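You operate a simulated robot arm through the tools that you are given. There is no shell and no other tool.

You run a simulated robot arm. Do the job below in one go: nothing can be reset, and whatever is moved stays where it is left.

TASK
Prove the stop button of the press, then clear the stroke count.
Fine: slide table and clear guard to their stops, press the stop button, hands clear, start button one and start button two once each: nothing may move; release the stop button, reset button once.

It is judged by the outcome, as a careful person would: the job done as asked, and still so three seconds after it is handed in. It fails if anything else is knocked over, pushed out of place, dropped, spilled or broken.

THE ROBOT
A 7-joint arm with a fingered hand, fixed in place. Base frame: the origin is at the foot of the arm, x ahead of it, y to its left, z up. Readings come in m, degrees, newtons and seconds.
Its first joint turns from -69.0 to 172.0 degrees. Payload 5 kg.
The TCP is the grasp point between the finger pads, 0.032 m short of the fingertips. In the tool frame z runs along the fingers and y along their closing line. The gripper opens to 0.16 m. The gripper's body begins 0.089 m behind the TCP. The gripper is a hand of 3 fingers: y runs from the thumb to the fingers, the wrist lies at [0, 0, -0.252] in the tool frame, and closing takes about 1.5 s.
Orientation is that of the tool frame in the base frame, as [roll, pitch, yaw] about the fixed x, y, z axes, in that order (R = Rz(yaw) Ry(pitch) Rx(roll)). With the fingers straight down and closing along the base's y, the tool's x points along the base's -x, its y along +y and its z along -z.

THE INTERFACE
- The arm moves only by the tool servo_tool. Its argument "motion" is text: rows parted by semicolons, each of 6 numbers parted by spaces: the shift along the base's x, y, z in m, then the turn, a rotation vector about the base's x, y, z in degrees. In form: dx dy dz ax ay az; .... A call has 1 to 20 rows; each row is the pose to reach, as a shift and turn from the pose commanded when the call began. "claw" is the finger opening in m, from 0 to 0.16, set as the call begins (left out, the last holds). Each row takes 0.2 s and may step no farther than 0.05 m and 8.6 degrees from the row before; otherwise, or with a gripper value out of range, the whole call is refused. A pose out of reach is approached as far as the arm can. The call stops where the force on the tool passes 40 N (or 10 N more than at its start, if that is more) or the arm is blocked; 0.2 s more then pass. The fingers move at their own pace (about 0.108 m/s each) and stop on an object; they squeeze with about 26 N. The grip force told is the motor's: it shows also when the fingers shut on nothing. Time passes only in rows, and 0.2 s behind the last, so rows that repeat a pose let the fingers close. It gives the time, the measured TCP pose, the force on the tool (base axes), the opening and the grip force at its end, in the units of the frame above (readings bear some noise), with the torque about the TCP (base axes, N m) and any sound that the robot's microphone picked up.
- Cameras (640 x 400 px; columns grow to the right, rows downward): "scene" is fixed at [0.22, 0.5003, 1.6711]; the picture's right is [-0.93, 0.37, 0.00], its down [-0.36, -0.90, -0.23] and it looks along [-0.09, -0.22, 0.97] (base axes); focal length 214 px, centre (320, 200). "wrist" rides on the gripper at [0.065, -0.004, -0.116] in the tool frame; the picture's right is [0.06, 1.00, 0.00], its down [-0.87, 0.05, -0.49] and it looks along [-0.49, 0.03, 0.87] (tool axes); focal length 261 px, centre (320, 200). There is no depth. A picture from a camera that has moved, and an enlarged one, comes with that camera's place and axes in the base frame and with its lens.
- get_image(camera): a new picture of that camera. No time passes.
- slide_trunk(by): slides the trunk up (or, below 0, down) by that many m; the arm rides with it, the base frame stays. It gives what a move gives, with no picture.
- move_fingers(finger1, finger2, thumb_bend): sets how far each is bent, from 0 (flat) to 100 (curled in); at 30 the hand is open as for a grip, at 70 the pads meet at the TCP. One left out holds its place. A second passes; each finger stops where it meets its share of the squeeze, and holds until it gets a number again. A gripper value or a shape takes the hand back. It gives what a move gives, with no picture; readings hold the bend of each and the force on the fingers (four entries, about 0 where the hand has none), thumb and palm.
- hand_shape(shape): the hand has 3 fingers and takes this shape, open, in about a second: jaw (thumb against the fingers, like two jaws); tri (thumb and two fingers); tip (a fingertip pinch); poke (one finger out to press); point (the index stretched); flat (the hand flat); cup (the hand cupped); fist (a fist). The gripper value then closes the fingers along that shape, each until it touches; the sizes above hold for jaw. It gives what a move gives, with no picture.
- zoom(camera, box): a new picture of the part [left, top, right, bottom] of that camera's present view, enlarged. No time passes.
- close_job(): hands the job in; it is judged then, once.

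Nothing tells you positions but the pictures and the camera data. Unless the task says otherwise, let go and move clear before handing in.

The tools are called by a JSON object that holds its "name" and its "arguments". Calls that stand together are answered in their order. servo_tool: Moves the arm, as the interface text tells. Its arguments: {"type":"object","properties":{"motion":{"type":"string"},"claw":{"type":"number"}},"required":["motion"]} The other tools are called the same way: slide_trunk (by) slides the trunk up or down; hand_shape (shape) gives the hand a shape; move_fingers (finger1, finger2, thumb_bend) moves the fingers one by one; get_image (camera) takes a picture; zoom (camera, box) takes an enlarged picture of a part of a camera's view; close_job () hands the job in.

At the start:

```text
time_s: 0.0
eef_pos: [0.5634, -0.164, 1.4458]
tcp_rot: [180.0, 0.0, -180.0]
contact_force: [0.1, -0.2, 0.1]
wrist_torque: [0.02, -0.08, 0.0]
grip_width: 0.1597
grip_force: 0.1
shape: jaw
bend: [30.0, 30.0, 30.0]
finger forces: [0.0, 0.0, 0.0, 0.0, 0.0, 0.0]
trunk travel left (down, up): [-0.775, 0.165]
```

scene: 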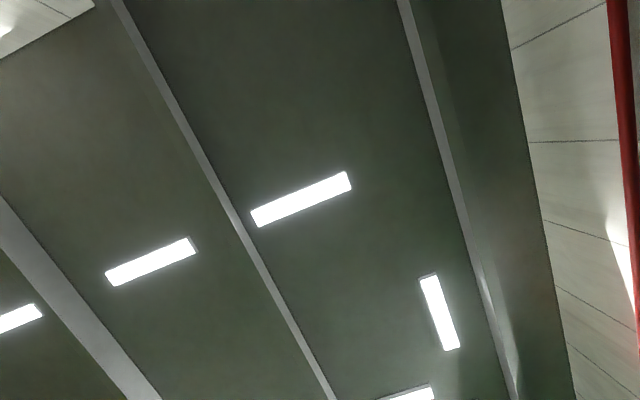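
wrist: 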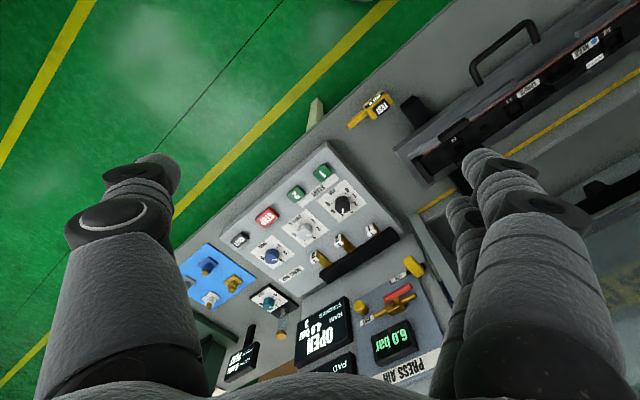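

The scene camera looks up at the ceiling, so only the wrist camera helps. I see a press control panel below the hand; I'll zoom in to read the labels.

{"name": "zoom", "arguments": {"camera": "wrist", "box": [200, 130, 440, 280]}}

{"name": "zoom", "arguments": {"camera": "wrist", "box": [160, 220, 480, 400]}}

{"name": "zoom", "arguments": {"camera": "wrist", "box": [330, 0, 640, 200]}}

```text
2.67 times, centred on (320, 205) of wrist
camera zoom: at [0.4981, -0.1691, 1.5623], right [-0.06, 1.0, 0.0], down [0.87, 0.05, 0.49], along [0.49, 0.03, -0.87], focal length 695 px, centre (320, 187)
```

zoom: 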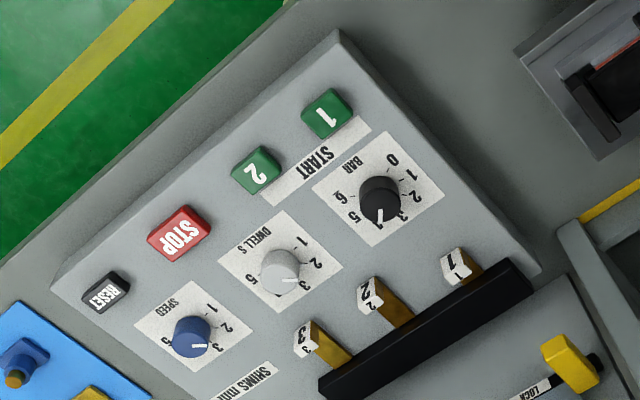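

```text
2.00 times, centred on (320, 310) of wrist
camera zoom: at [0.4981, -0.1691, 1.5623], right [-0.06, 1.0, 0.0], down [0.87, 0.05, 0.49], along [0.49, 0.03, -0.87], focal length 521 px, centre (320, -20)
```

zoom: 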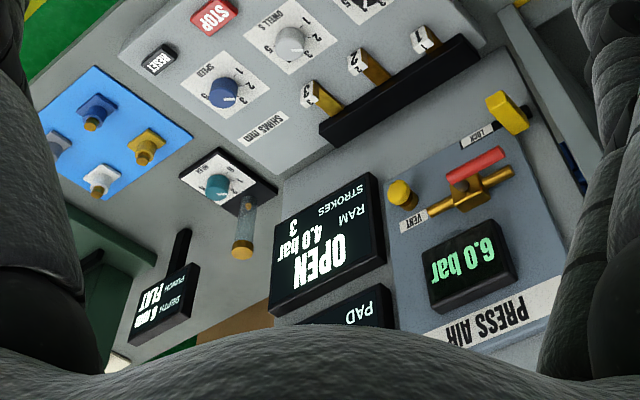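

```text
2.00 times, centred on (485, 100) of wrist
camera zoom: at [0.4981, -0.1691, 1.5623], right [-0.06, 1.0, 0.0], down [0.87, 0.05, 0.49], along [0.49, 0.03, -0.87], focal length 521 px, centre (-10, 400)
```

zoom: 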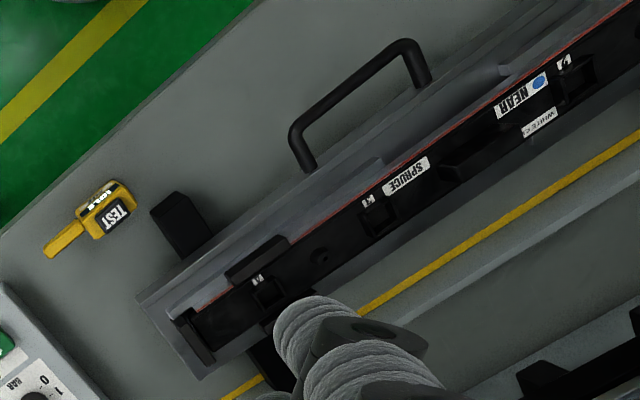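

The panel has START 1/2, STOP and RESET. A sliding die table with a handle is on the right, and the status screen says OPEN, 3 strokes. I'll shape the hand for poking, then move to get other views and triangulate.

{"name": "hand_shape", "arguments": {"shape": "poke"}}

{"name": "get_image", "arguments": {"camera": "wrist"}}

```text
time_s: 0.9
eef_pos: [0.5637, -0.1644, 1.4443]
tcp_rot: [180.0, 0.1, -179.9]
contact_force: [0.2, 0.3, -0.4]
wrist_torque: [0.03, 0.0, -0.02]
grip_width: 0.0
grip_force: 0.1
shape: poke
bend: [100.0, 100.0, 46.0]
finger forces: [0.0, 0.0, 0.0, 0.0, 0.1, 0.0]
trunk travel left (down, up): [-0.775, 0.165]
```

```text
taken
camera wrist: at [0.4981, -0.1691, 1.5623], right [-0.06, 1.0, 0.0], down [0.87, 0.05, 0.49], along [0.49, 0.03, -0.87], focal length 261 px, centre (320, 200)
```

wrist: 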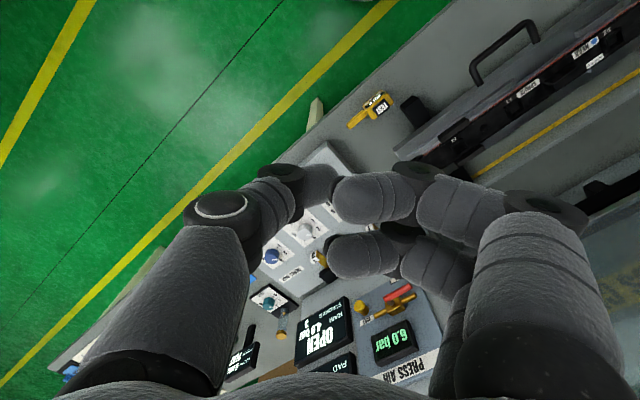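

The poke shape blocks the view, so I'll open the hand flat and move left to survey the press area.

{"name": "hand_shape", "arguments": {"shape": "flat"}}

{"name": "get_image", "arguments": {"camera": "wrist"}}

```text
time_s: 1.8
eef_pos: [0.5624, -0.1643, 1.4459]
tcp_rot: [179.9, 0.0, -179.9]
contact_force: [-0.2, 0.7, 0.2]
wrist_torque: [-0.01, -0.01, -0.02]
grip_width: 0.1521
grip_force: 0.1
shape: flat
bend: [23.0, 23.0, 19.0]
finger forces: [0.0, 0.0, 0.0, 0.0, 0.1, 0.0]
trunk travel left (down, up): [-0.775, 0.165]
```

```text
taken
camera wrist: at [0.4981, -0.1691, 1.5623], right [-0.06, 1.0, 0.0], down [0.87, 0.05, 0.49], along [0.49, 0.03, -0.87], focal length 261 px, centre (320, 200)
```

wrist: 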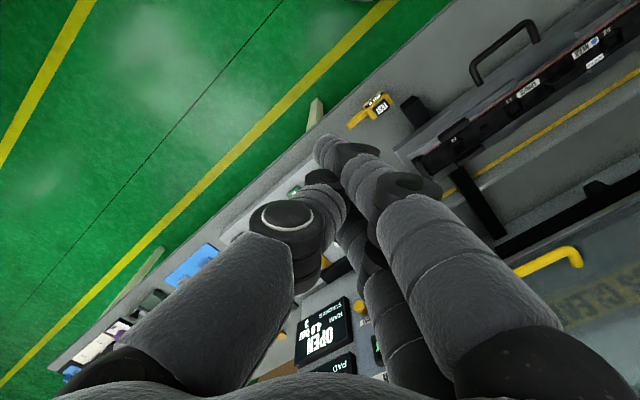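

There's a yellow handle and a transparent sheet with lettering at the right. I'll spread the fingers fully for a clearer view and move left.

{"name": "move_fingers", "arguments": {"finger1": 0, "finger2": 0, "thumb_bend": 0}}

{"name": "servo_tool", "arguments": {"motion": "0 0.04 0 0 0 0; 0 0.09 0 0 0 0; 0 0.14 0 0 0 0; 0 0.19 0 0 0 0; 0 0.24 0 0 0 0; 0 0.29 0 0 0 0; 0 0.3 0 0 0 0"}}

{"name": "get_image", "arguments": {"camera": "wrist"}}

```text
time_s: 2.8
eef_pos: [0.5638, -0.1641, 1.4451]
tcp_rot: [179.9, 0.0, 179.9]
contact_force: [-0.7, 0.2, -0.4]
wrist_torque: [-0.04, 0.02, 0.02]
grip_width: 0.0008
grip_force: 0.1
shape: fingers
bend: [24.0, 24.0, 26.0]
finger forces: [0.0, 0.0, 0.0, 0.0, 0.0, 0.1]
trunk travel left (down, up): [-0.775, 0.165]
```

```text
time_s: 4.4
eef_pos: [0.5639, 0.1367, 1.4443]
tcp_rot: [179.9, 0.0, 180.0]
contact_force: [0.0, -0.5, 0.1]
wrist_torque: [0.04, -0.05, 0.01]
grip_width: 0.001
grip_force: 0.0
shape: fingers
bend: [19.0, 19.0, 26.0]
finger forces: [0.1, 0.0, 0.1, 0.0, 0.1, 0.0]
trunk travel left (down, up): [-0.775, 0.165]
```

```text
taken
camera wrist: at [0.4989, 0.132, 1.5605], right [-0.06, 1.0, 0.0], down [0.87, 0.05, 0.49], along [0.49, 0.03, -0.87], focal length 261 px, centre (320, 200)
```

wrist: 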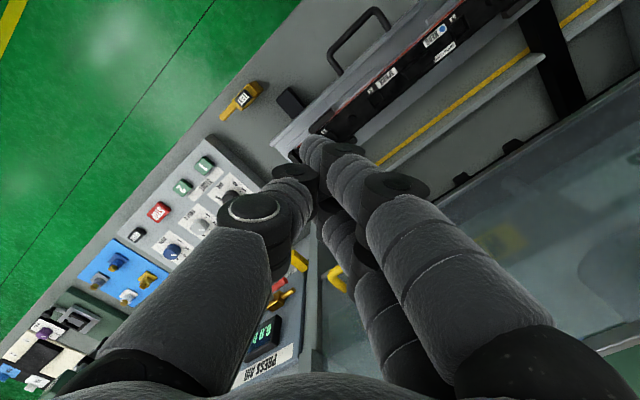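

By triangulation the STOP button sits near (0.906, -0.292, 0.95) and the button row runs diagonally toward (+x, -y). I'll open the hand to jaw and survey the table and guard.

{"name": "hand_shape", "arguments": {"shape": "jaw"}}

{"name": "servo_tool", "arguments": {"motion": "0 0.05 0 0 0 0; 0 0.1 0 0 0 0; 0 0.15 0 0 0 0; 0 0.15 0 0 0 0", "claw": 0.16}}

{"name": "get_image", "arguments": {"camera": "wrist"}}

{"name": "zoom", "arguments": {"camera": "wrist", "box": [160, 0, 480, 200]}}

{"name": "zoom", "arguments": {"camera": "wrist", "box": [160, 200, 480, 400]}}

```text
time_s: 5.3
eef_pos: [0.5642, 0.1374, 1.4435]
tcp_rot: [179.9, -0.1, -179.9]
contact_force: [-0.3, -0.3, -1.4]
wrist_torque: [-0.07, -0.01, 0.02]
grip_width: 0.1601
grip_force: 0.2
shape: jaw
bend: [30.0, 30.0, 30.0]
finger forces: [0.0, 0.0, 0.1, 0.0, 0.0, 0.0]
trunk travel left (down, up): [-0.775, 0.165]
```

```text
time_s: 6.3
eef_pos: [0.5628, 0.2857, 1.4458]
tcp_rot: [179.9, 0.0, 180.0]
contact_force: [0.7, -0.3, 0.3]
wrist_torque: [0.05, 0.0, -0.04]
grip_width: 0.1602
grip_force: 0.0
shape: jaw
bend: [30.0, 30.0, 30.0]
finger forces: [0.0, 0.0, 0.1, 0.0, 0.0, 0.1]
trunk travel left (down, up): [-0.775, 0.165]
```

```text
taken
camera wrist: at [0.4984, 0.281, 1.5628], right [-0.06, 1.0, 0.0], down [0.87, 0.05, 0.49], along [0.49, 0.03, -0.87], focal length 261 px, centre (320, 200)
```

wrist: 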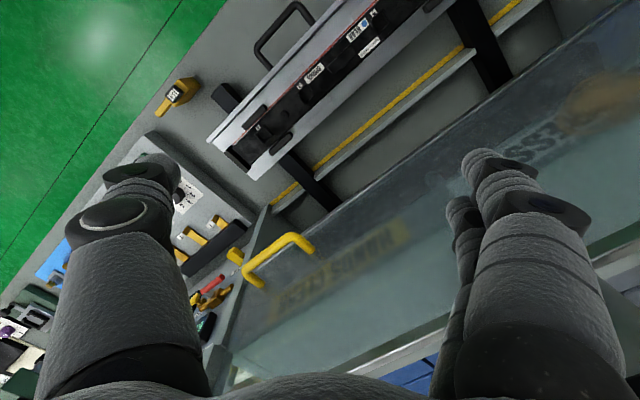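

```text
2.00 times, centred on (320, 100) of wrist
camera zoom: at [0.4984, 0.281, 1.5628], right [-0.06, 1.0, 0.0], down [0.87, 0.05, 0.49], along [0.49, 0.03, -0.87], focal length 521 px, centre (320, 400)
```

zoom: 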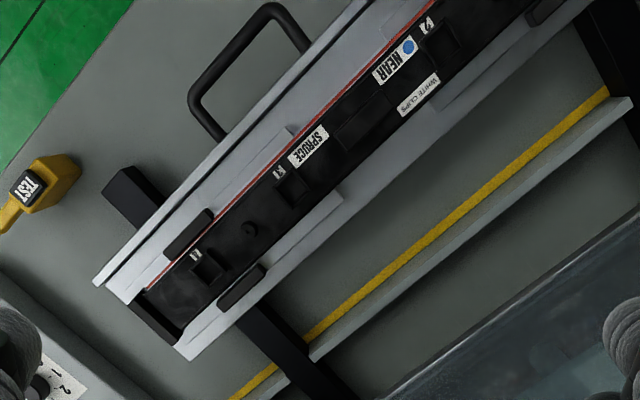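

```text
2.00 times, centred on (320, 300) of wrist
camera zoom: at [0.4984, 0.281, 1.5628], right [-0.06, 1.0, 0.0], down [0.87, 0.05, 0.49], along [0.49, 0.03, -0.87], focal length 521 px, centre (320, 0)
```

zoom: 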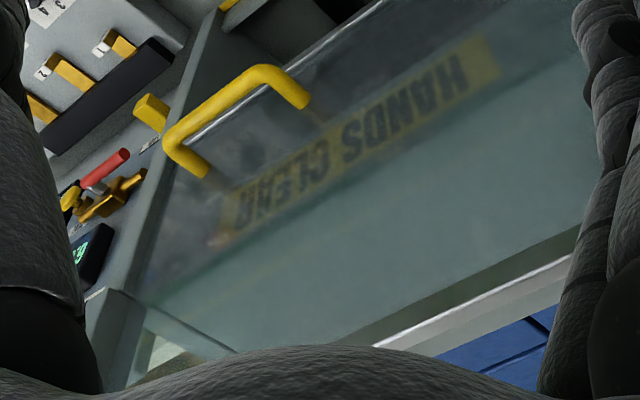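

The clear guard ("HANDS CLEAR") carries a yellow handle, and the table runs on two dark rails toward the press. I'll yaw the hand 45° to align with the press and look at it again.

{"name": "servo_tool", "arguments": {"motion": "0 0 0 0 0 8; 0 0 0 0 0 16; 0 0 0 0 0 24; 0 0 0 0 0 32; 0 0 0 0 0 40; 0 0 0 0 0 45; 0 0 0 0 0 45"}}

{"name": "get_image", "arguments": {"camera": "wrist"}}

```text
time_s: 7.9
eef_pos: [0.5631, 0.2872, 1.4462]
tcp_rot: [-180.0, 0.1, -135.0]
contact_force: [0.1, 0.2, -0.1]
wrist_torque: [0.02, 0.0, 0.05]
grip_width: 0.1601
grip_force: 0.2
shape: jaw
bend: [30.0, 30.0, 30.0]
finger forces: [0.1, 0.1, 0.0, 0.1, 0.0, 0.0]
trunk travel left (down, up): [-0.775, 0.165]
```

```text
taken
camera wrist: at [0.5193, 0.236, 1.5624], right [-0.75, 0.66, 0.0], down [0.58, 0.65, 0.49], along [0.32, 0.37, -0.87], focal length 261 px, centre (320, 200)
```

wrist: 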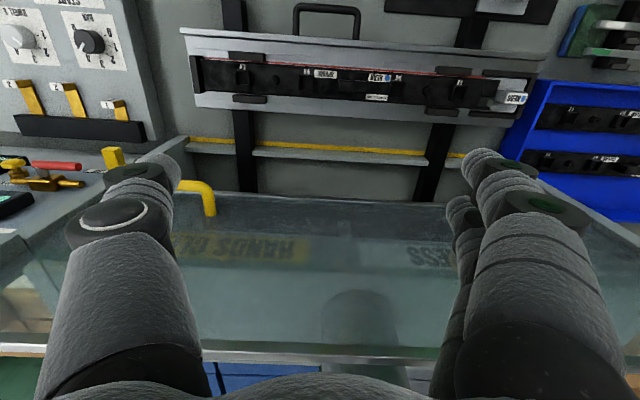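

Now the view is square to the press. I'll tilt the hand up 30° for a more frontal view of the guard and handle.

{"name": "servo_tool", "arguments": {"motion": "0 0 0 5.6 -5.6 0; 0 0 0 11.2 -11.2 0; 0 0 0 16.8 -16.8 0; 0 0 0 21.2 -21.2 0; 0 0 0 21.2 -21.2 0"}}

{"name": "get_image", "arguments": {"camera": "wrist"}}

```text
time_s: 9.1
eef_pos: [0.5622, 0.2872, 1.4461]
tcp_rot: [-179.9, 30.1, -134.9]
contact_force: [-0.3, 0.8, 0.2]
wrist_torque: [-0.02, 0.0, 0.0]
grip_width: 0.16
grip_force: 0.0
shape: jaw
bend: [30.0, 30.0, 30.0]
finger forces: [0.0, 0.0, 0.0, 0.0, 0.0, 0.0]
trunk travel left (down, up): [-0.775, 0.165]
```

```text
taken
camera wrist: at [0.4844, 0.2024, 1.5151], right [-0.74, 0.67, -0.03], down [0.32, 0.4, 0.86], along [0.59, 0.63, -0.51], focal length 261 px, centre (320, 200)
```

wrist: 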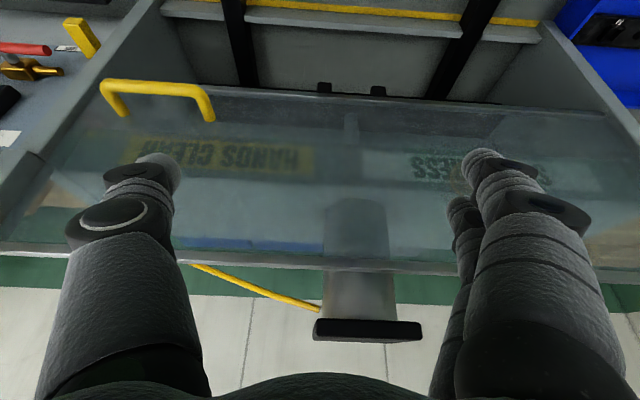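

The guard sits raised with its handle at about z=1.2, while the table and buttons are near z=0.95. In bench coordinates the table's front handle is at about (0.46, 0.19, 0.95). I'll back off and drop a bit to see under the guard and look for stops.

{"name": "servo_tool", "arguments": {"motion": "-0.025 -0.025 -0.033 0 0 0; -0.05 -0.05 -0.066 0 0 0; -0.075 -0.075 -0.1 0 0 0; -0.1 -0.1 -0.133 0 0 0; -0.125 -0.125 -0.166 0 0 0; -0.14 -0.14 -0.2 0 0 0; -0.14 -0.14 -0.2 0 0 0"}}

{"name": "get_image", "arguments": {"camera": "wrist"}}

{"name": "zoom", "arguments": {"camera": "wrist", "box": [160, 60, 480, 260]}}

```text
time_s: 10.7
eef_pos: [0.4299, 0.1518, 1.2456]
tcp_rot: [180.0, 29.9, -135.0]
contact_force: [-0.2, 0.1, -0.6]
wrist_torque: [0.02, 0.01, 0.03]
grip_width: 0.1602
grip_force: 0.2
shape: jaw
bend: [30.0, 30.0, 30.0]
finger forces: [0.0, 0.0, 0.0, 0.0, 0.0, 0.0]
out of reach, approached as far as the arm can: row 6, 7
trunk travel left (down, up): [-0.775, 0.165]
```

```text
taken
camera wrist: at [0.3525, 0.0676, 1.3148], right [-0.74, 0.67, -0.03], down [0.32, 0.4, 0.86], along [0.59, 0.63, -0.51], focal length 261 px, centre (320, 200)
```

wrist: 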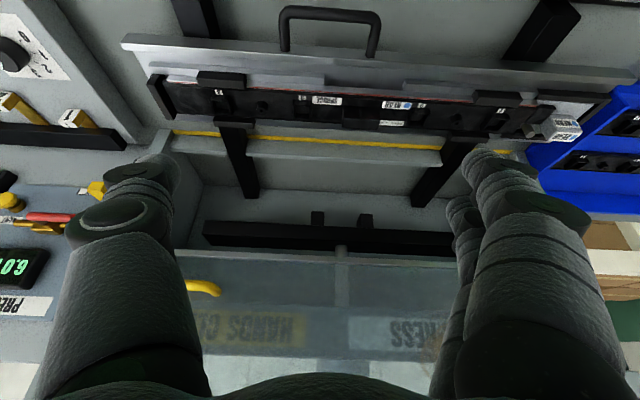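

```text
2.00 times, centred on (320, 160) of wrist
camera zoom: at [0.3525, 0.0676, 1.3148], right [-0.74, 0.67, -0.03], down [0.32, 0.4, 0.86], along [0.59, 0.63, -0.51], focal length 521 px, centre (320, 280)
```

zoom: 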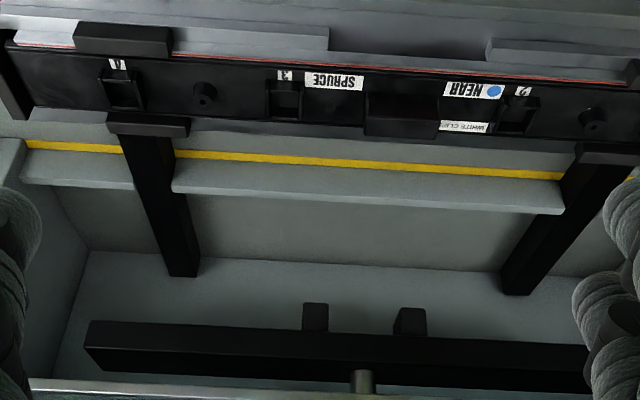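

I can now see under the raised guard: the rails run into the press, with the black ram platen hanging inside. Let me inspect the item at the table's left end and the rest of the table.

{"name": "zoom", "arguments": {"camera": "wrist", "box": [440, 60, 640, 185]}}

{"name": "zoom", "arguments": {"camera": "wrist", "box": [120, 0, 440, 200]}}

{"name": "zoom", "arguments": {"camera": "wrist", "box": [0, 120, 240, 270]}}

```text
3.20 times, centred on (540, 122) of wrist
camera zoom: at [0.3525, 0.0676, 1.3148], right [-0.74, 0.67, -0.03], down [0.32, 0.4, 0.86], along [0.59, 0.63, -0.51], focal length 834 px, centre (-384, 448)
```

zoom: 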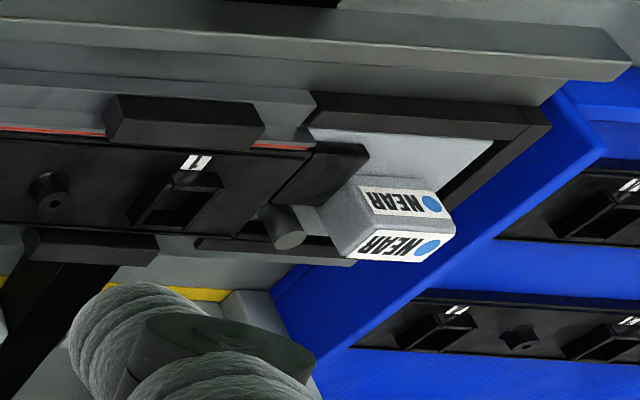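

```text
2.00 times, centred on (280, 100) of wrist
camera zoom: at [0.3525, 0.0676, 1.3148], right [-0.74, 0.67, -0.03], down [0.32, 0.4, 0.86], along [0.59, 0.63, -0.51], focal length 521 px, centre (400, 400)
```

zoom: 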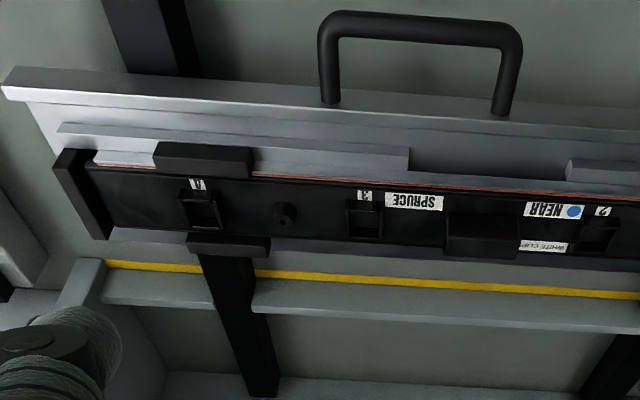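

```text
2.67 times, centred on (120, 195) of wrist
camera zoom: at [0.3525, 0.0676, 1.3148], right [-0.74, 0.67, -0.03], down [0.32, 0.4, 0.86], along [0.59, 0.63, -0.51], focal length 695 px, centre (853, 213)
```

zoom: 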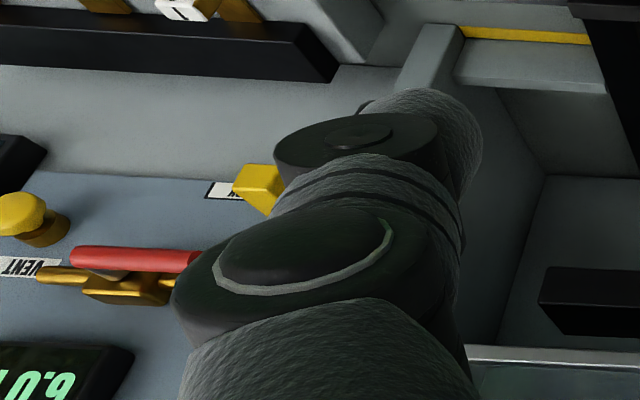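

The table carries a clipped workpiece and its handle bar sits near z 0.953, with the bench top near 0.925. I'll close the hand for pushing and check how the closed tips look.

{"name": "servo_tool", "arguments": {"motion": "0 0 0 0 0 0; 0 0 0 0 0 0; 0 0 0 0 0 0; 0 0 0 0 0 0; 0 0 0 0 0 0; 0 0 0 0 0 0", "claw": 0}}

{"name": "get_image", "arguments": {"camera": "wrist"}}

```text
time_s: 12.1
eef_pos: [0.4304, 0.1528, 1.2456]
tcp_rot: [180.0, 29.9, -134.9]
contact_force: [0.1, -0.4, 0.0]
wrist_torque: [-0.03, -0.01, 0.01]
grip_width: 0.0001
grip_force: 26.5
shape: jaw
bend: [65.0, 65.0, 67.0]
finger forces: [0.1, 0.0, 0.0, 0.0, 0.0, 0.0]
trunk travel left (down, up): [-0.775, 0.165]
```

```text
taken
camera wrist: at [0.3533, 0.0682, 1.3148], right [-0.74, 0.67, -0.03], down [0.32, 0.4, 0.86], along [0.59, 0.63, -0.51], focal length 261 px, centre (320, 200)
```

wrist: 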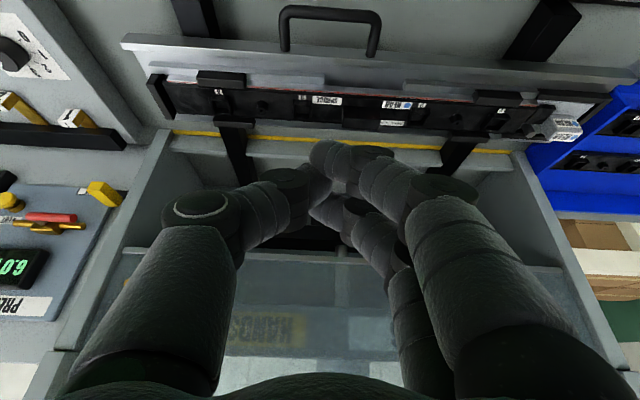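

The two fingertips sit about ±0.02 m apart along tool x, and the closed tip is 0.032 m past the TCP. I'll straighten the tool to vertical, behind the table handle on the operator side, and re-measure the handle from there.

{"name": "servo_tool", "arguments": {"motion": "0 0 0 -5.6 5.6 0; 0 0 0 -11.2 11.2 0; 0 0 0 -16.8 16.8 0; 0 0 0 -21.2 21.2 0; -0.01 -0.005 -0.03 -21.2 21.2 0; -0.013 -0.005 -0.06 -21.2 21.2 0; -0.013 -0.005 -0.06 -21.2 21.2 0"}}

{"name": "get_image", "arguments": {"camera": "wrist"}}

```text
time_s: 13.7
eef_pos: [0.4201, 0.1507, 1.19]
tcp_rot: [-180.0, 0.0, -135.0]
contact_force: [-0.1, 0.5, 0.6]
wrist_torque: [0.01, -0.01, 0.01]
grip_width: 0.0001
grip_force: 25.9
shape: jaw
bend: [65.0, 65.0, 67.0]
finger forces: [0.1, 0.0, 0.0, 0.1, 0.1, 0.0]
trunk travel left (down, up): [-0.775, 0.165]
```

```text
taken
camera wrist: at [0.3759, 0.1018, 1.3066], right [-0.75, 0.66, 0.0], down [0.58, 0.65, 0.49], along [0.33, 0.37, -0.87], focal length 261 px, centre (320, 200)
```

wrist: 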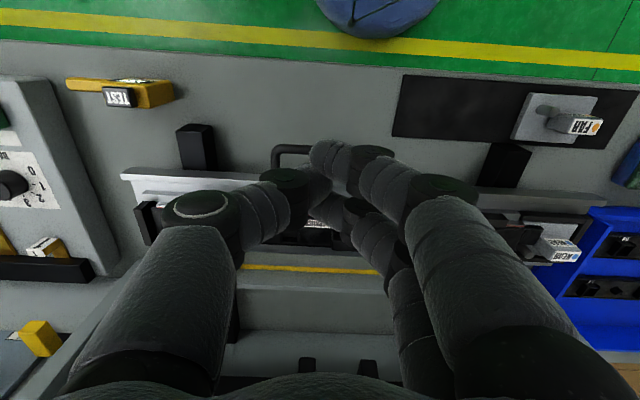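

The handle bar is confirmed near F≈0.46, just ahead of the fingertips. I'll descend on the operator side of it.

{"name": "servo_tool", "arguments": {"motion": "0 0 -0.04 0 0 0; 0 0 -0.08 0 0 0; 0 0 -0.12 0 0 0; 0 0 -0.15 0 0 0; 0 0 -0.17 0 0 0; 0 0 -0.17 0 0 0"}}

{"name": "get_image", "arguments": {"camera": "wrist"}}

```text
time_s: 15.1
eef_pos: [0.4212, 0.1509, 1.0194]
tcp_rot: [179.9, -0.1, -134.9]
contact_force: [0.8, -0.4, 0.1]
wrist_torque: [-0.03, 0.01, 0.01]
grip_width: 0.0
grip_force: 25.4
shape: jaw
bend: [65.0, 65.0, 67.0]
finger forces: [0.0, 0.0, 0.0, 0.1, 0.0, 0.0]
trunk travel left (down, up): [-0.775, 0.165]
```

```text
taken
camera wrist: at [0.3775, 0.1014, 1.1368], right [-0.75, 0.66, 0.0], down [0.58, 0.65, 0.49], along [0.33, 0.37, -0.87], focal length 261 px, centre (320, 200)
```

wrist: 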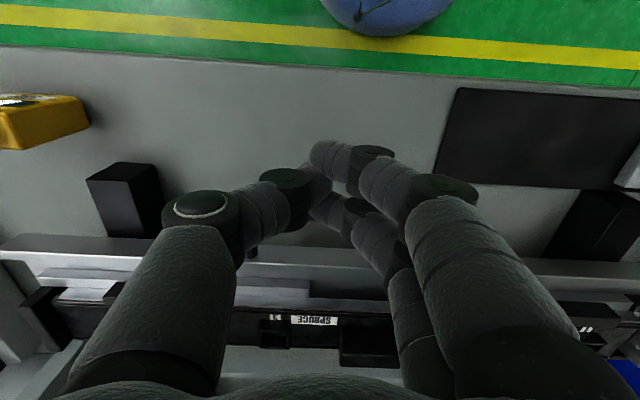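

The fingers are just short of the bar and the bench below is clear. I'll drop the last few centimetres and then push the table forward slowly.

{"name": "servo_tool", "arguments": {"motion": "0 0 -0.02 0 0 0; 0 0 -0.035 0 0 0; 0 0 -0.046 0 0 0; 0 0 -0.046 0 0 0"}}

{"name": "servo_tool", "arguments": {"motion": "0.006 0.006 0 0 0 0; 0.012 0.012 0 0 0 0; 0.018 0.018 0 0 0 0; 0.024 0.024 0 0 0 0; 0.032 0.032 0 0 0 0; 0.04 0.04 0 0 0 0; 0.048 0.048 0 0 0 0; 0.056 0.056 0 0 0 0; 0.064 0.064 0 0 0 0; 0.064 0.064 0 0 0 0"}}

{"name": "get_image", "arguments": {"camera": "wrist"}}

```text
time_s: 16.1
eef_pos: [0.4212, 0.153, 0.973]
tcp_rot: [180.0, 0.0, -134.9]
contact_force: [-0.2, -0.3, 0.9]
wrist_torque: [0.02, 0.02, 0.02]
grip_width: 0.0002
grip_force: 26.2
shape: jaw
bend: [65.0, 65.0, 67.0]
finger forces: [0.1, 0.0, 0.0, 0.0, 0.0, 0.0]
trunk travel left (down, up): [-0.775, 0.165]
```

```text
time_s: 18.3
eef_pos: [0.485, 0.2178, 0.973]
tcp_rot: [180.0, 0.0, -135.0]
contact_force: [-0.2, -0.4, 0.5]
wrist_torque: [-0.01, 0.01, 0.0]
grip_width: 0.0
grip_force: 25.7
shape: jaw
bend: [65.0, 65.0, 67.0]
finger forces: [0.0, 0.0, 0.0, 0.0, 0.0, 0.0]
trunk travel left (down, up): [-0.775, 0.165]
```

```text
taken
camera wrist: at [0.4414, 0.1679, 1.0905], right [-0.75, 0.66, 0.0], down [0.58, 0.65, 0.49], along [0.33, 0.37, -0.87], focal length 261 px, centre (320, 200)
```

wrist: 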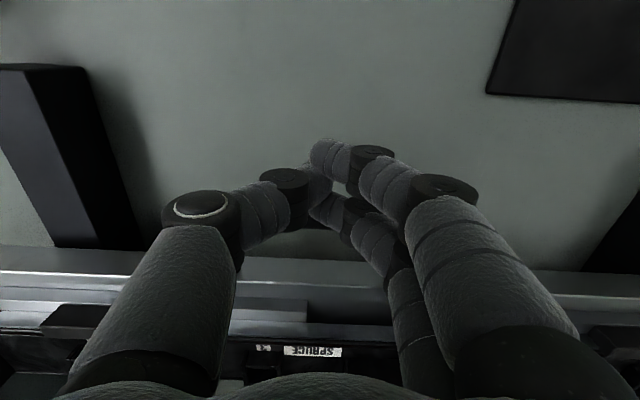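

The table is gliding with almost no resistance and the label has moved along with the hand. I'll keep pushing slowly.

{"name": "servo_tool", "arguments": {"motion": "0.01 0.01 0 0 0 0; 0.02 0.02 0 0 0 0; 0.03 0.03 0 0 0 0; 0.04 0.04 0 0 0 0; 0.05 0.05 0 0 0 0; 0.06 0.06 0 0 0 0; 0.07 0.07 0 0 0 0; 0.08 0.08 0 0 0 0; 0.09 0.09 0 0 0 0; 0.094 0.094 0 0 0 0; 0.094 0.094 0 0 0 0"}}

{"name": "get_image", "arguments": {"camera": "wrist"}}

```text
time_s: 20.7
eef_pos: [0.5783, 0.3106, 0.9723]
tcp_rot: [180.0, 0.0, -135.0]
contact_force: [-1.3, -1.8, 1.2]
wrist_torque: [-0.01, 0.01, -0.04]
grip_width: 0.0001
grip_force: 26.2
shape: jaw
bend: [65.0, 66.0, 67.0]
finger forces: [0.0, 0.0, 0.0, 0.0, 0.0, 0.1]
trunk travel left (down, up): [-0.775, 0.165]
```

```text
taken
camera wrist: at [0.5358, 0.2618, 1.0896], right [-0.75, 0.66, 0.0], down [0.58, 0.65, 0.49], along [0.32, 0.37, -0.87], focal length 261 px, centre (320, 200)
```

wrist: 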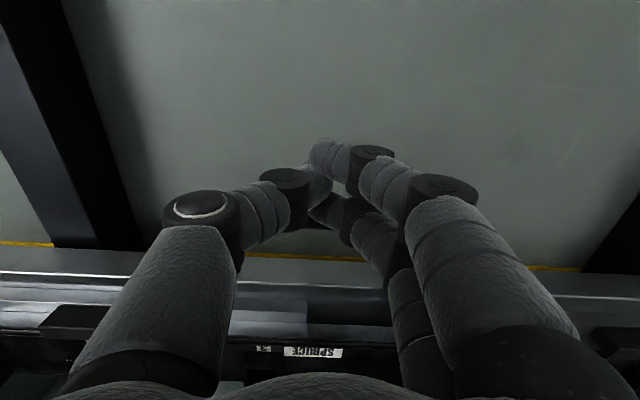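

The table front is now crossing the yellow line. To keep the wrist clear of the raised guard, I'll tilt the hand 15° while continuing the push.

{"name": "servo_tool", "arguments": {"motion": "-0.003 -0.003 -0.001 5.3 -5.3 0; -0.006 -0.006 -0.003 10.6 -10.6 0; 0 0 -0.003 10.6 -10.6 0; 0.008 0.008 -0.003 10.6 -10.6 0; 0.016 0.016 -0.003 10.6 -10.6 0; 0.024 0.024 -0.003 10.6 -10.6 0; 0.032 0.032 -0.003 10.6 -10.6 0; 0.04 0.04 -0.003 10.6 -10.6 0; 0.04 0.04 -0.003 10.6 -10.6 0"}}

{"name": "get_image", "arguments": {"camera": "wrist"}}

```text
time_s: 22.7
eef_pos: [0.6189, 0.3506, 0.9694]
tcp_rot: [-179.9, 15.0, -135.0]
contact_force: [-4.4, -4.1, 2.6]
wrist_torque: [-0.05, 0.09, 0.02]
grip_width: 0.0001
grip_force: 26.0
shape: jaw
bend: [65.0, 66.0, 67.0]
finger forces: [0.0, 0.1, 0.0, 0.0, 0.0, 0.0]
trunk travel left (down, up): [-0.775, 0.165]
```

```text
taken
camera wrist: at [0.556, 0.2815, 1.065], right [-0.75, 0.66, -0.02], down [0.47, 0.54, 0.7], along [0.47, 0.52, -0.71], focal length 261 px, centre (320, 200)
```

wrist: 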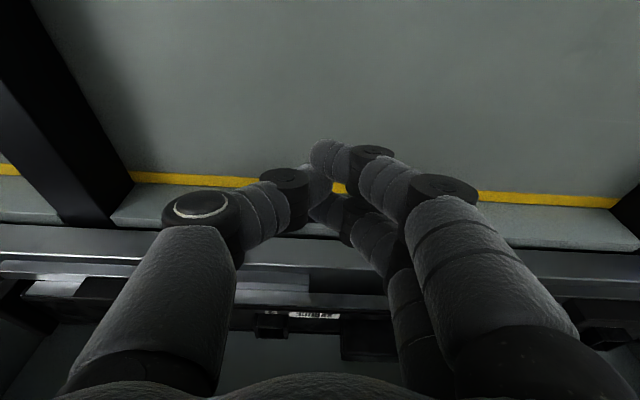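

Still moving with about 6 N of push. I'll continue slowly until it meets its stop.

{"name": "servo_tool", "arguments": {"motion": "0.006 0.006 0 0 0 0; 0.012 0.012 0 0 0 0; 0.018 0.018 0 0 0 0; 0.024 0.024 0 0 0 0; 0.03 0.03 0 0 0 0; 0.036 0.036 0 0 0 0; 0.036 0.036 0 0 0 0"}}

{"name": "get_image", "arguments": {"camera": "wrist"}}

```text
time_s: 23.1
eef_pos: [0.6196, 0.3523, 0.968]
tcp_rot: [-179.8, 14.2, -134.4]
contact_force: [-20.8, -18.3, 13.8]
wrist_torque: [-0.04, 0.16, 0.07]
grip_width: 0.0
grip_force: 26.0
shape: jaw
bend: [65.0, 68.0, 67.0]
finger forces: [0.1, 48.8, 0.0, 0.0, 0.0, 0.0]
trunk travel left (down, up): [-0.775, 0.165]
stopped in row 2: the force on the tool passed its limit at 48 N (the readings are from after the stop); the commanded pose is now the measured one
```

```text
taken
camera wrist: at [0.5568, 0.2832, 1.0647], right [-0.75, 0.66, -0.02], down [0.47, 0.55, 0.69], along [0.46, 0.51, -0.72], focal length 261 px, centre (320, 200)
```

wrist: 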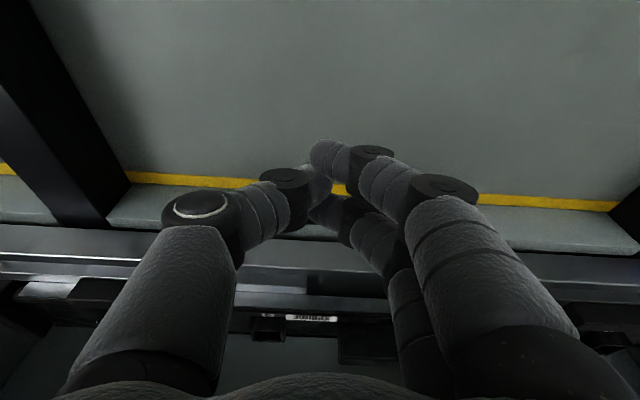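

Firm stop at F≈0.69 (48 N), which is likely the end stop. I'll back off, rise and look to confirm that the table is seated.

{"name": "servo_tool", "arguments": {"motion": "-0.02 -0.02 0 0 0 0; -0.05 -0.05 0.01 0 0 0; -0.08 -0.08 0.03 0 0 0; -0.11 -0.11 0.06 0 0 0; -0.14 -0.14 0.09 0 0 0; -0.16 -0.16 0.13 0 0 0; -0.18 -0.18 0.17 0 0 0; -0.19 -0.19 0.21 0 0 0; -0.19 -0.19 0.25 0 0 0; -0.19 -0.19 0.25 0 0 0"}}

{"name": "servo_tool", "arguments": {"motion": "0 0 0 0 0 0; 0 0 0 0 0 0; 0 0 0 0 0 0; 0 0 0 0 0 0; 0 0 0 0 0 0; 0 0 0 0 0 0", "claw": 0.16}}

{"name": "get_image", "arguments": {"camera": "wrist"}}

```text
refused: row 4 steps farther than a row can; nothing moved
```

```text
time_s: 23.9
eef_pos: [0.621, 0.3544, 0.9642]
tcp_rot: [-179.6, 14.2, -134.5]
contact_force: [0.0, 1.5, 0.2]
wrist_torque: [-0.06, -0.01, -0.02]
grip_width: 0.1601
grip_force: 0.1
shape: jaw
bend: [30.0, 30.0, 30.0]
finger forces: [0.0, 0.1, 0.0, 0.1, 0.1, 0.0]
trunk travel left (down, up): [-0.775, 0.165]
stopped in row 3: the force on the tool passed its limit at 44 N (the readings are from after the stop); the commanded pose is now the measured one
```

```text
taken
camera wrist: at [0.5594, 0.2855, 1.0617], right [-0.75, 0.66, -0.02], down [0.47, 0.56, 0.69], along [0.47, 0.51, -0.72], focal length 261 px, centre (320, 200)
```

wrist: 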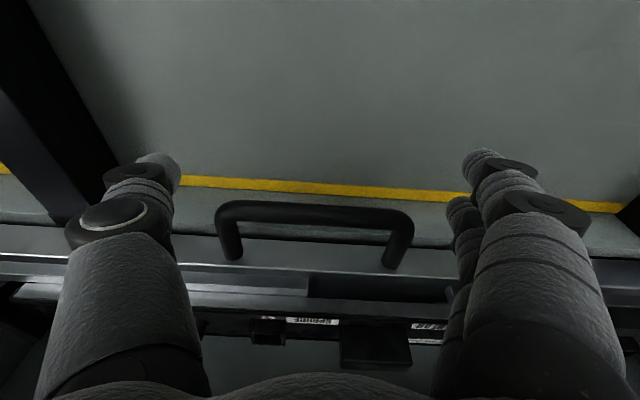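

The hand opened in place and the handle is now visible between the fingers, untouched. I'll retreat straight back and up, in smaller steps.

{"name": "servo_tool", "arguments": {"motion": "-0.01 -0.01 0.005 0 0 0; -0.025 -0.025 0.01 0 0 0; -0.05 -0.05 0.02 0 0 0; -0.075 -0.075 0.04 0 0 0; -0.1 -0.1 0.06 0 0 0; -0.125 -0.125 0.085 0 0 0; -0.15 -0.15 0.115 0 0 0; -0.17 -0.17 0.15 0 0 0; -0.18 -0.18 0.19 0 0 0; -0.18 -0.18 0.23 0 0 0; -0.18 -0.18 0.25 0 0 0; -0.18 -0.18 0.25 0 0 0"}}

{"name": "get_image", "arguments": {"camera": "wrist"}}

```text
time_s: 26.5
eef_pos: [0.4391, 0.1698, 1.2157]
tcp_rot: [-179.7, 14.2, -134.7]
contact_force: [0.6, 0.5, -0.1]
wrist_torque: [-0.01, -0.01, 0.03]
grip_width: 0.1602
grip_force: 0.1
shape: jaw
bend: [30.0, 30.0, 30.0]
finger forces: [0.0, 0.0, 0.0, 0.0, 0.0, 0.0]
trunk travel left (down, up): [-0.775, 0.165]
```

```text
taken
camera wrist: at [0.3775, 0.1012, 1.3124], right [-0.75, 0.66, -0.02], down [0.47, 0.55, 0.69], along [0.47, 0.51, -0.72], focal length 261 px, centre (320, 200)
```

wrist: 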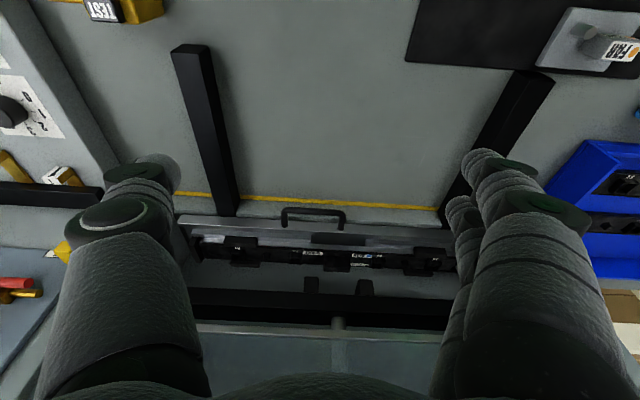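

{"name": "zoom", "arguments": {"camera": "wrist", "box": [160, 180, 480, 380]}}

```text
2.00 times, centred on (320, 280) of wrist
camera zoom: at [0.3775, 0.1012, 1.3124], right [-0.75, 0.66, -0.02], down [0.47, 0.55, 0.69], along [0.47, 0.51, -0.72], focal length 521 px, centre (320, 40)
```

zoom: 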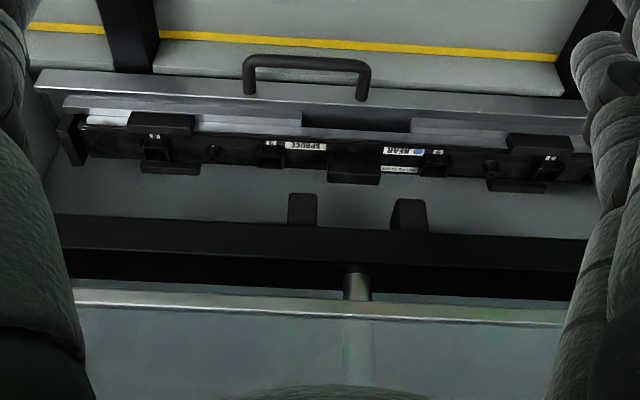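

The table is seated past the sill; its handle bar moved from F≈0.461 to ≈0.715. Next I'll move right and up to get a clear look at the guard handle.

{"name": "servo_tool", "arguments": {"motion": "0.021 -0.021 0.03 0 0 0; 0.042 -0.042 0.06 0 0 0; 0.063 -0.063 0.09 0 0 0; 0.084 -0.084 0.12 0 0 0; 0.105 -0.105 0.15 0 0 0; 0.126 -0.126 0.18 0 0 0; 0.147 -0.147 0.21 0 0 0; 0.168 -0.168 0.24 0 0 0; 0.168 -0.168 0.24 0 0 0"}}

{"name": "get_image", "arguments": {"camera": "wrist"}}

{"name": "zoom", "arguments": {"camera": "wrist", "box": [200, 150, 480, 325]}}

```text
time_s: 28.5
eef_pos: [0.6095, -0.001, 1.4554]
tcp_rot: [-179.6, 14.3, -134.7]
contact_force: [0.2, 0.6, 0.2]
wrist_torque: [-0.01, 0.0, 0.02]
grip_width: 0.1599
grip_force: 0.1
shape: jaw
bend: [30.0, 30.0, 30.0]
finger forces: [0.1, 0.0, 0.1, 0.1, 0.0, 0.1]
trunk travel left (down, up): [-0.775, 0.165]
```

```text
taken
camera wrist: at [0.5484, -0.0684, 1.5531], right [-0.75, 0.66, -0.02], down [0.47, 0.55, 0.69], along [0.47, 0.51, -0.72], focal length 261 px, centre (320, 200)
```

wrist: 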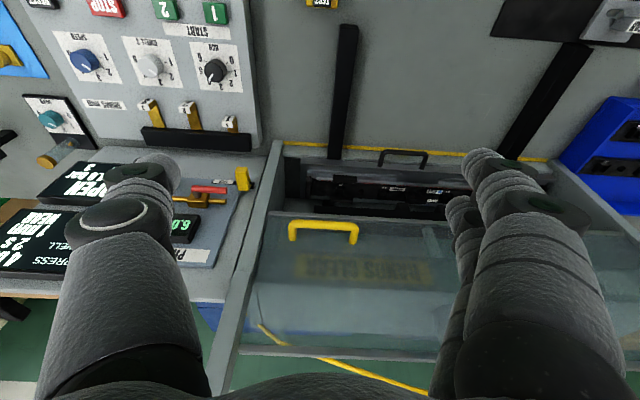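

```text
2.29 times, centred on (340, 238) of wrist
camera zoom: at [0.5484, -0.0684, 1.5531], right [-0.75, 0.66, -0.02], down [0.47, 0.55, 0.69], along [0.47, 0.51, -0.72], focal length 596 px, centre (274, 114)
```

zoom: 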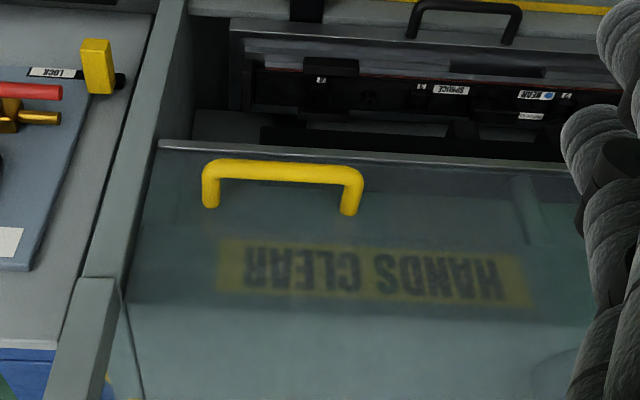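

The guard handle bar is a horizontal yellow U centred at about F=0.714, R=0.41, z=1.23, with a gap of about 4 cm to the sheet. I'll check the screens and the table position in more detail before touching the guard.

{"name": "zoom", "arguments": {"camera": "wrist", "box": [0, 140, 160, 290]}}

{"name": "zoom", "arguments": {"camera": "wrist", "box": [270, 130, 480, 230]}}

{"name": "zoom", "arguments": {"camera": "wrist", "box": [40, 0, 260, 140]}}

```text
2.67 times, centred on (80, 215) of wrist
camera zoom: at [0.5484, -0.0684, 1.5531], right [-0.75, 0.66, -0.02], down [0.47, 0.55, 0.69], along [0.47, 0.51, -0.72], focal length 695 px, centre (960, 160)
```

zoom: 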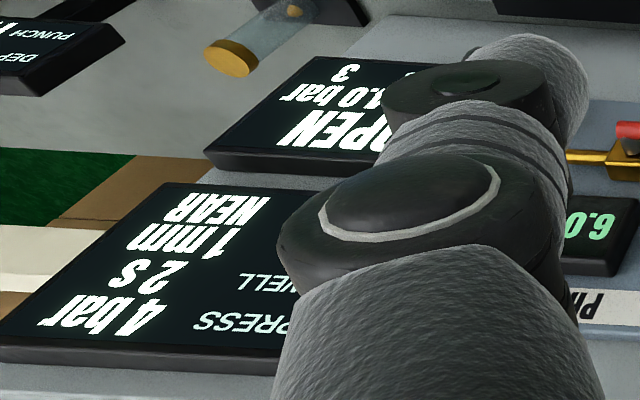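

```text
3.05 times, centred on (375, 180) of wrist
camera zoom: at [0.5484, -0.0684, 1.5531], right [-0.75, 0.66, -0.02], down [0.47, 0.55, 0.69], along [0.47, 0.51, -0.72], focal length 794 px, centre (152, 261)
```

zoom: 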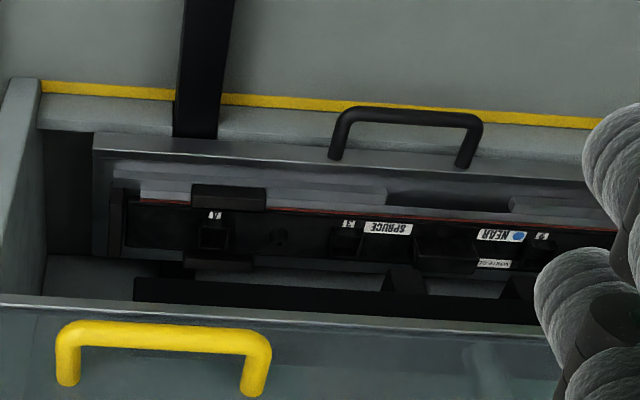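

```text
2.86 times, centred on (150, 70) of wrist
camera zoom: at [0.5484, -0.0684, 1.5531], right [-0.75, 0.66, -0.02], down [0.47, 0.55, 0.69], along [0.47, 0.51, -0.72], focal length 745 px, centre (806, 571)
```

zoom: 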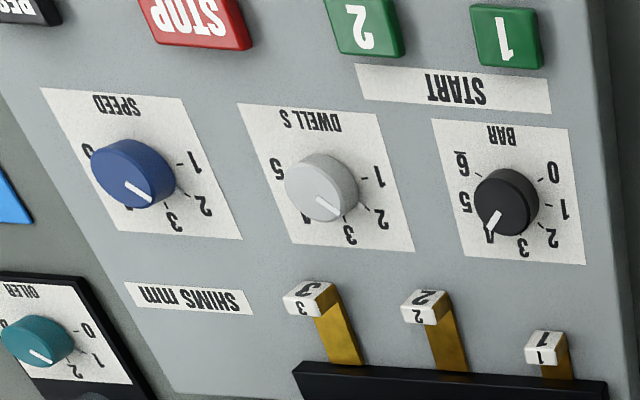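

The table is seated just behind the sill, and the recipe screen reads fine. For the guard I'll grip the handle bar with the closing line along the press depth and the hand tilted back, clear of the sheet. First I'll straighten and yaw -90°.

{"name": "servo_tool", "arguments": {"motion": "0 0 0 -5 5 0; 0 0 0 -10.1 10.1 0; 0 0 0 -10.1 10.1 0"}}

{"name": "servo_tool", "arguments": {"motion": "0 0 0 0 0 -8.2; 0 0 0 0 0 -16.4; 0 0 0 0 0 -24.6; 0 0 0 0 0 -32.8; 0 0 0 0 0 -41; 0 0 0 0 0 -49.2; 0 0 0 0 0 -57.4; 0 0 0 0 0 -65.6; 0 0 0 0 0 -73.8; 0 0 0 0 0 -82; 0 0 0 0 0 -90; 0 0 0 0 0 -90"}}

{"name": "servo_tool", "arguments": {"motion": "0 0 0 5.6 -5.6 0; 0 0 0 11.2 -11.2 0; 0 0 0 16.8 -16.8 0; 0 0 0 22.4 -22.4 0; 0 0 0 28.2 -28.2 0; 0 0 0 28.2 -28.2 0; 0 0 0 28.2 -28.2 0", "claw": 0.06}}

{"name": "get_image", "arguments": {"camera": "wrist"}}

```text
time_s: 29.3
eef_pos: [0.6102, -0.0029, 1.456]
tcp_rot: [-179.9, 0.0, -134.6]
contact_force: [0.1, 0.6, 0.2]
wrist_torque: [0.04, 0.0, -0.05]
grip_width: 0.16
grip_force: 0.1
shape: jaw
bend: [30.0, 30.0, 30.0]
finger forces: [0.0, 0.1, 0.1, 0.0, 0.0, 0.0]
trunk travel left (down, up): [-0.775, 0.165]
```

```text
time_s: 31.9
eef_pos: [0.6096, 0.0038, 1.4548]
tcp_rot: [-179.7, -0.1, 135.3]
contact_force: [0.3, 0.0, 0.3]
wrist_torque: [0.0, 0.02, 0.01]
grip_width: 0.1597
grip_force: 0.0
shape: jaw
bend: [30.0, 30.0, 30.0]
finger forces: [0.1, 0.1, 0.0, 0.0, 0.1, 0.0]
trunk travel left (down, up): [-0.775, 0.165]
```

```text
time_s: 33.5
eef_pos: [0.6083, 0.0028, 1.4562]
tcp_rot: [140.4, 0.3, 135.4]
contact_force: [0.4, -0.2, -0.2]
wrist_torque: [0.01, 0.01, 0.02]
grip_width: 0.0602
grip_force: 0.0
shape: jaw
bend: [73.0, 73.0, 70.0]
finger forces: [0.0, 0.1, 0.0, 0.1, 0.0, 0.0]
trunk travel left (down, up): [-0.775, 0.165]
```

```text
taken
camera wrist: at [0.5092, -0.0068, 1.5434], right [0.49, 0.59, 0.64], down [0.42, -0.8, 0.42], along [0.76, 0.07, -0.65], focal length 261 px, centre (320, 200)
```

wrist: 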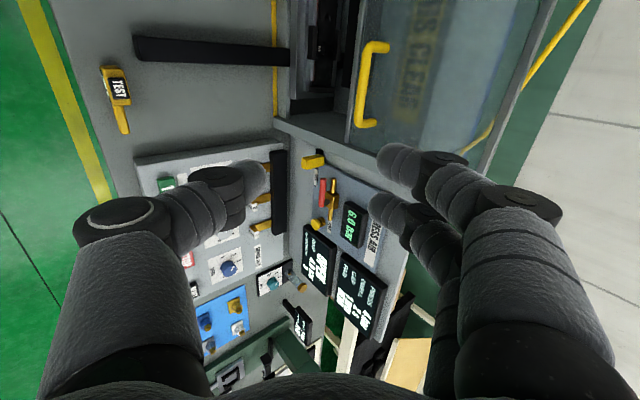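

The handle bar measures R 0.35–0.47, F≈0.72, z≈1.23, consistent with the earlier view. I'll move to 10 cm short of it along the finger axis, with the fingers set to about 4.5 cm.

{"name": "servo_tool", "arguments": {"motion": "0.0205 0.0243 -0.0213 0 0 0; 0.041 0.0486 -0.0426 0 0 0; 0.0615 0.0729 -0.0639 0 0 0; 0.082 0.0972 -0.0852 0 0 0; 0.1025 0.1215 -0.1065 0 0 0; 0.123 0.1458 -0.1278 0 0 0; 0.1435 0.1704 -0.149 0 0 0; 0.1435 0.1704 -0.149 0 0 0", "claw": 0.045}}

{"name": "get_image", "arguments": {"camera": "wrist"}}

{"name": "zoom", "arguments": {"camera": "wrist", "box": [200, 50, 480, 225]}}

```text
time_s: 35.3
eef_pos: [0.7524, 0.1736, 1.3038]
tcp_rot: [140.2, 0.3, 135.4]
contact_force: [-1.3, -0.8, 0.8]
wrist_torque: [0.01, 0.03, -0.01]
grip_width: 0.0453
grip_force: 0.0
shape: jaw
bend: [73.0, 73.0, 70.0]
finger forces: [0.1, 0.0, 0.0, 0.1, 0.1, 0.1]
trunk travel left (down, up): [-0.775, 0.165]
```

```text
taken
camera wrist: at [0.651, 0.1647, 1.3906], right [0.49, 0.59, 0.64], down [0.42, -0.8, 0.42], along [0.76, 0.07, -0.65], focal length 261 px, centre (320, 200)
```

wrist: 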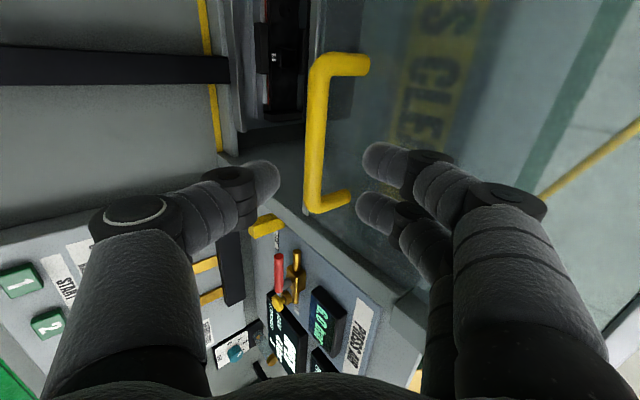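

```text
2.29 times, centred on (340, 138) of wrist
camera zoom: at [0.651, 0.1647, 1.3906], right [0.49, 0.59, 0.64], down [0.42, -0.8, 0.42], along [0.76, 0.07, -0.65], focal length 596 px, centre (274, 343)
```

zoom: 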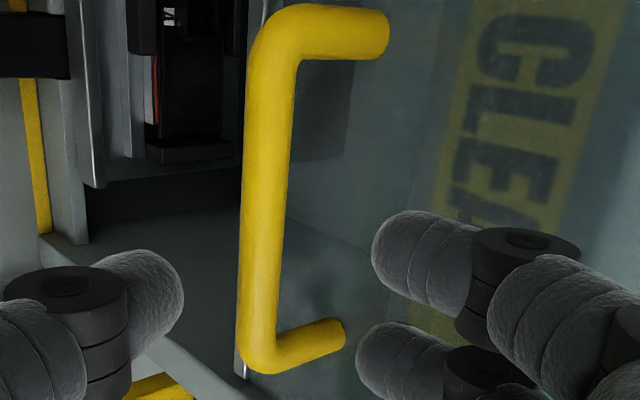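

The bar lies centred between thumb and fingers, about 9.5 cm ahead along the finger axis. I'll advance 8 cm along that axis.

{"name": "servo_tool", "arguments": {"motion": "0.009 0.009 -0.0154 0 0 0; 0.018 0.018 -0.0308 0 0 0; 0.027 0.027 -0.0462 0 0 0; 0.036 0.036 -0.0616 0 0 0; 0.036 0.036 -0.0616 0 0 0"}}

{"name": "get_image", "arguments": {"camera": "wrist"}}

{"name": "zoom", "arguments": {"camera": "wrist", "box": [200, 50, 480, 225]}}

```text
time_s: 36.5
eef_pos: [0.7903, 0.2082, 1.2437]
tcp_rot: [140.3, 0.1, 135.3]
contact_force: [-9.3, -6.4, 0.4]
wrist_torque: [0.19, -0.23, 0.01]
grip_width: 0.0426
grip_force: 0.1
shape: jaw
bend: [74.0, 74.0, 70.0]
finger forces: [5.3, 5.6, 0.0, 0.0, 0.0, 0.1]
trunk travel left (down, up): [-0.775, 0.165]
```

```text
taken
camera wrist: at [0.6889, 0.1997, 1.3308], right [0.49, 0.59, 0.64], down [0.43, -0.8, 0.42], along [0.76, 0.07, -0.65], focal length 261 px, centre (320, 200)
```

wrist: 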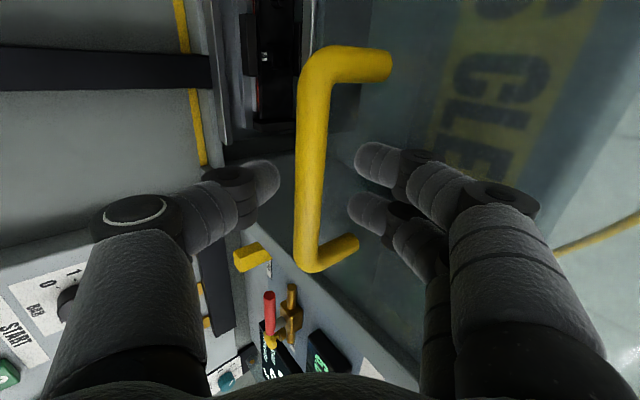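

```text
2.29 times, centred on (340, 138) of wrist
camera zoom: at [0.6889, 0.1997, 1.3308], right [0.49, 0.59, 0.64], down [0.43, -0.8, 0.42], along [0.76, 0.07, -0.65], focal length 596 px, centre (274, 343)
```

zoom: 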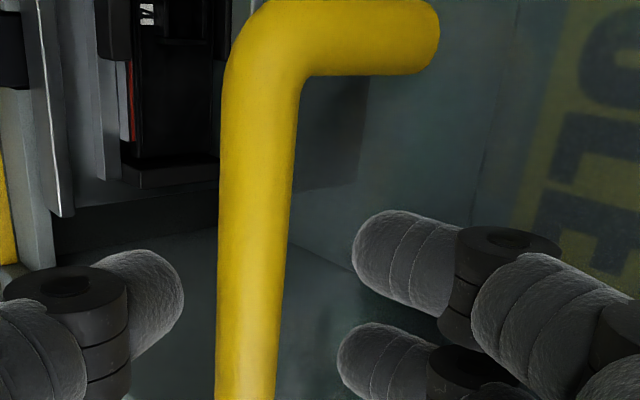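

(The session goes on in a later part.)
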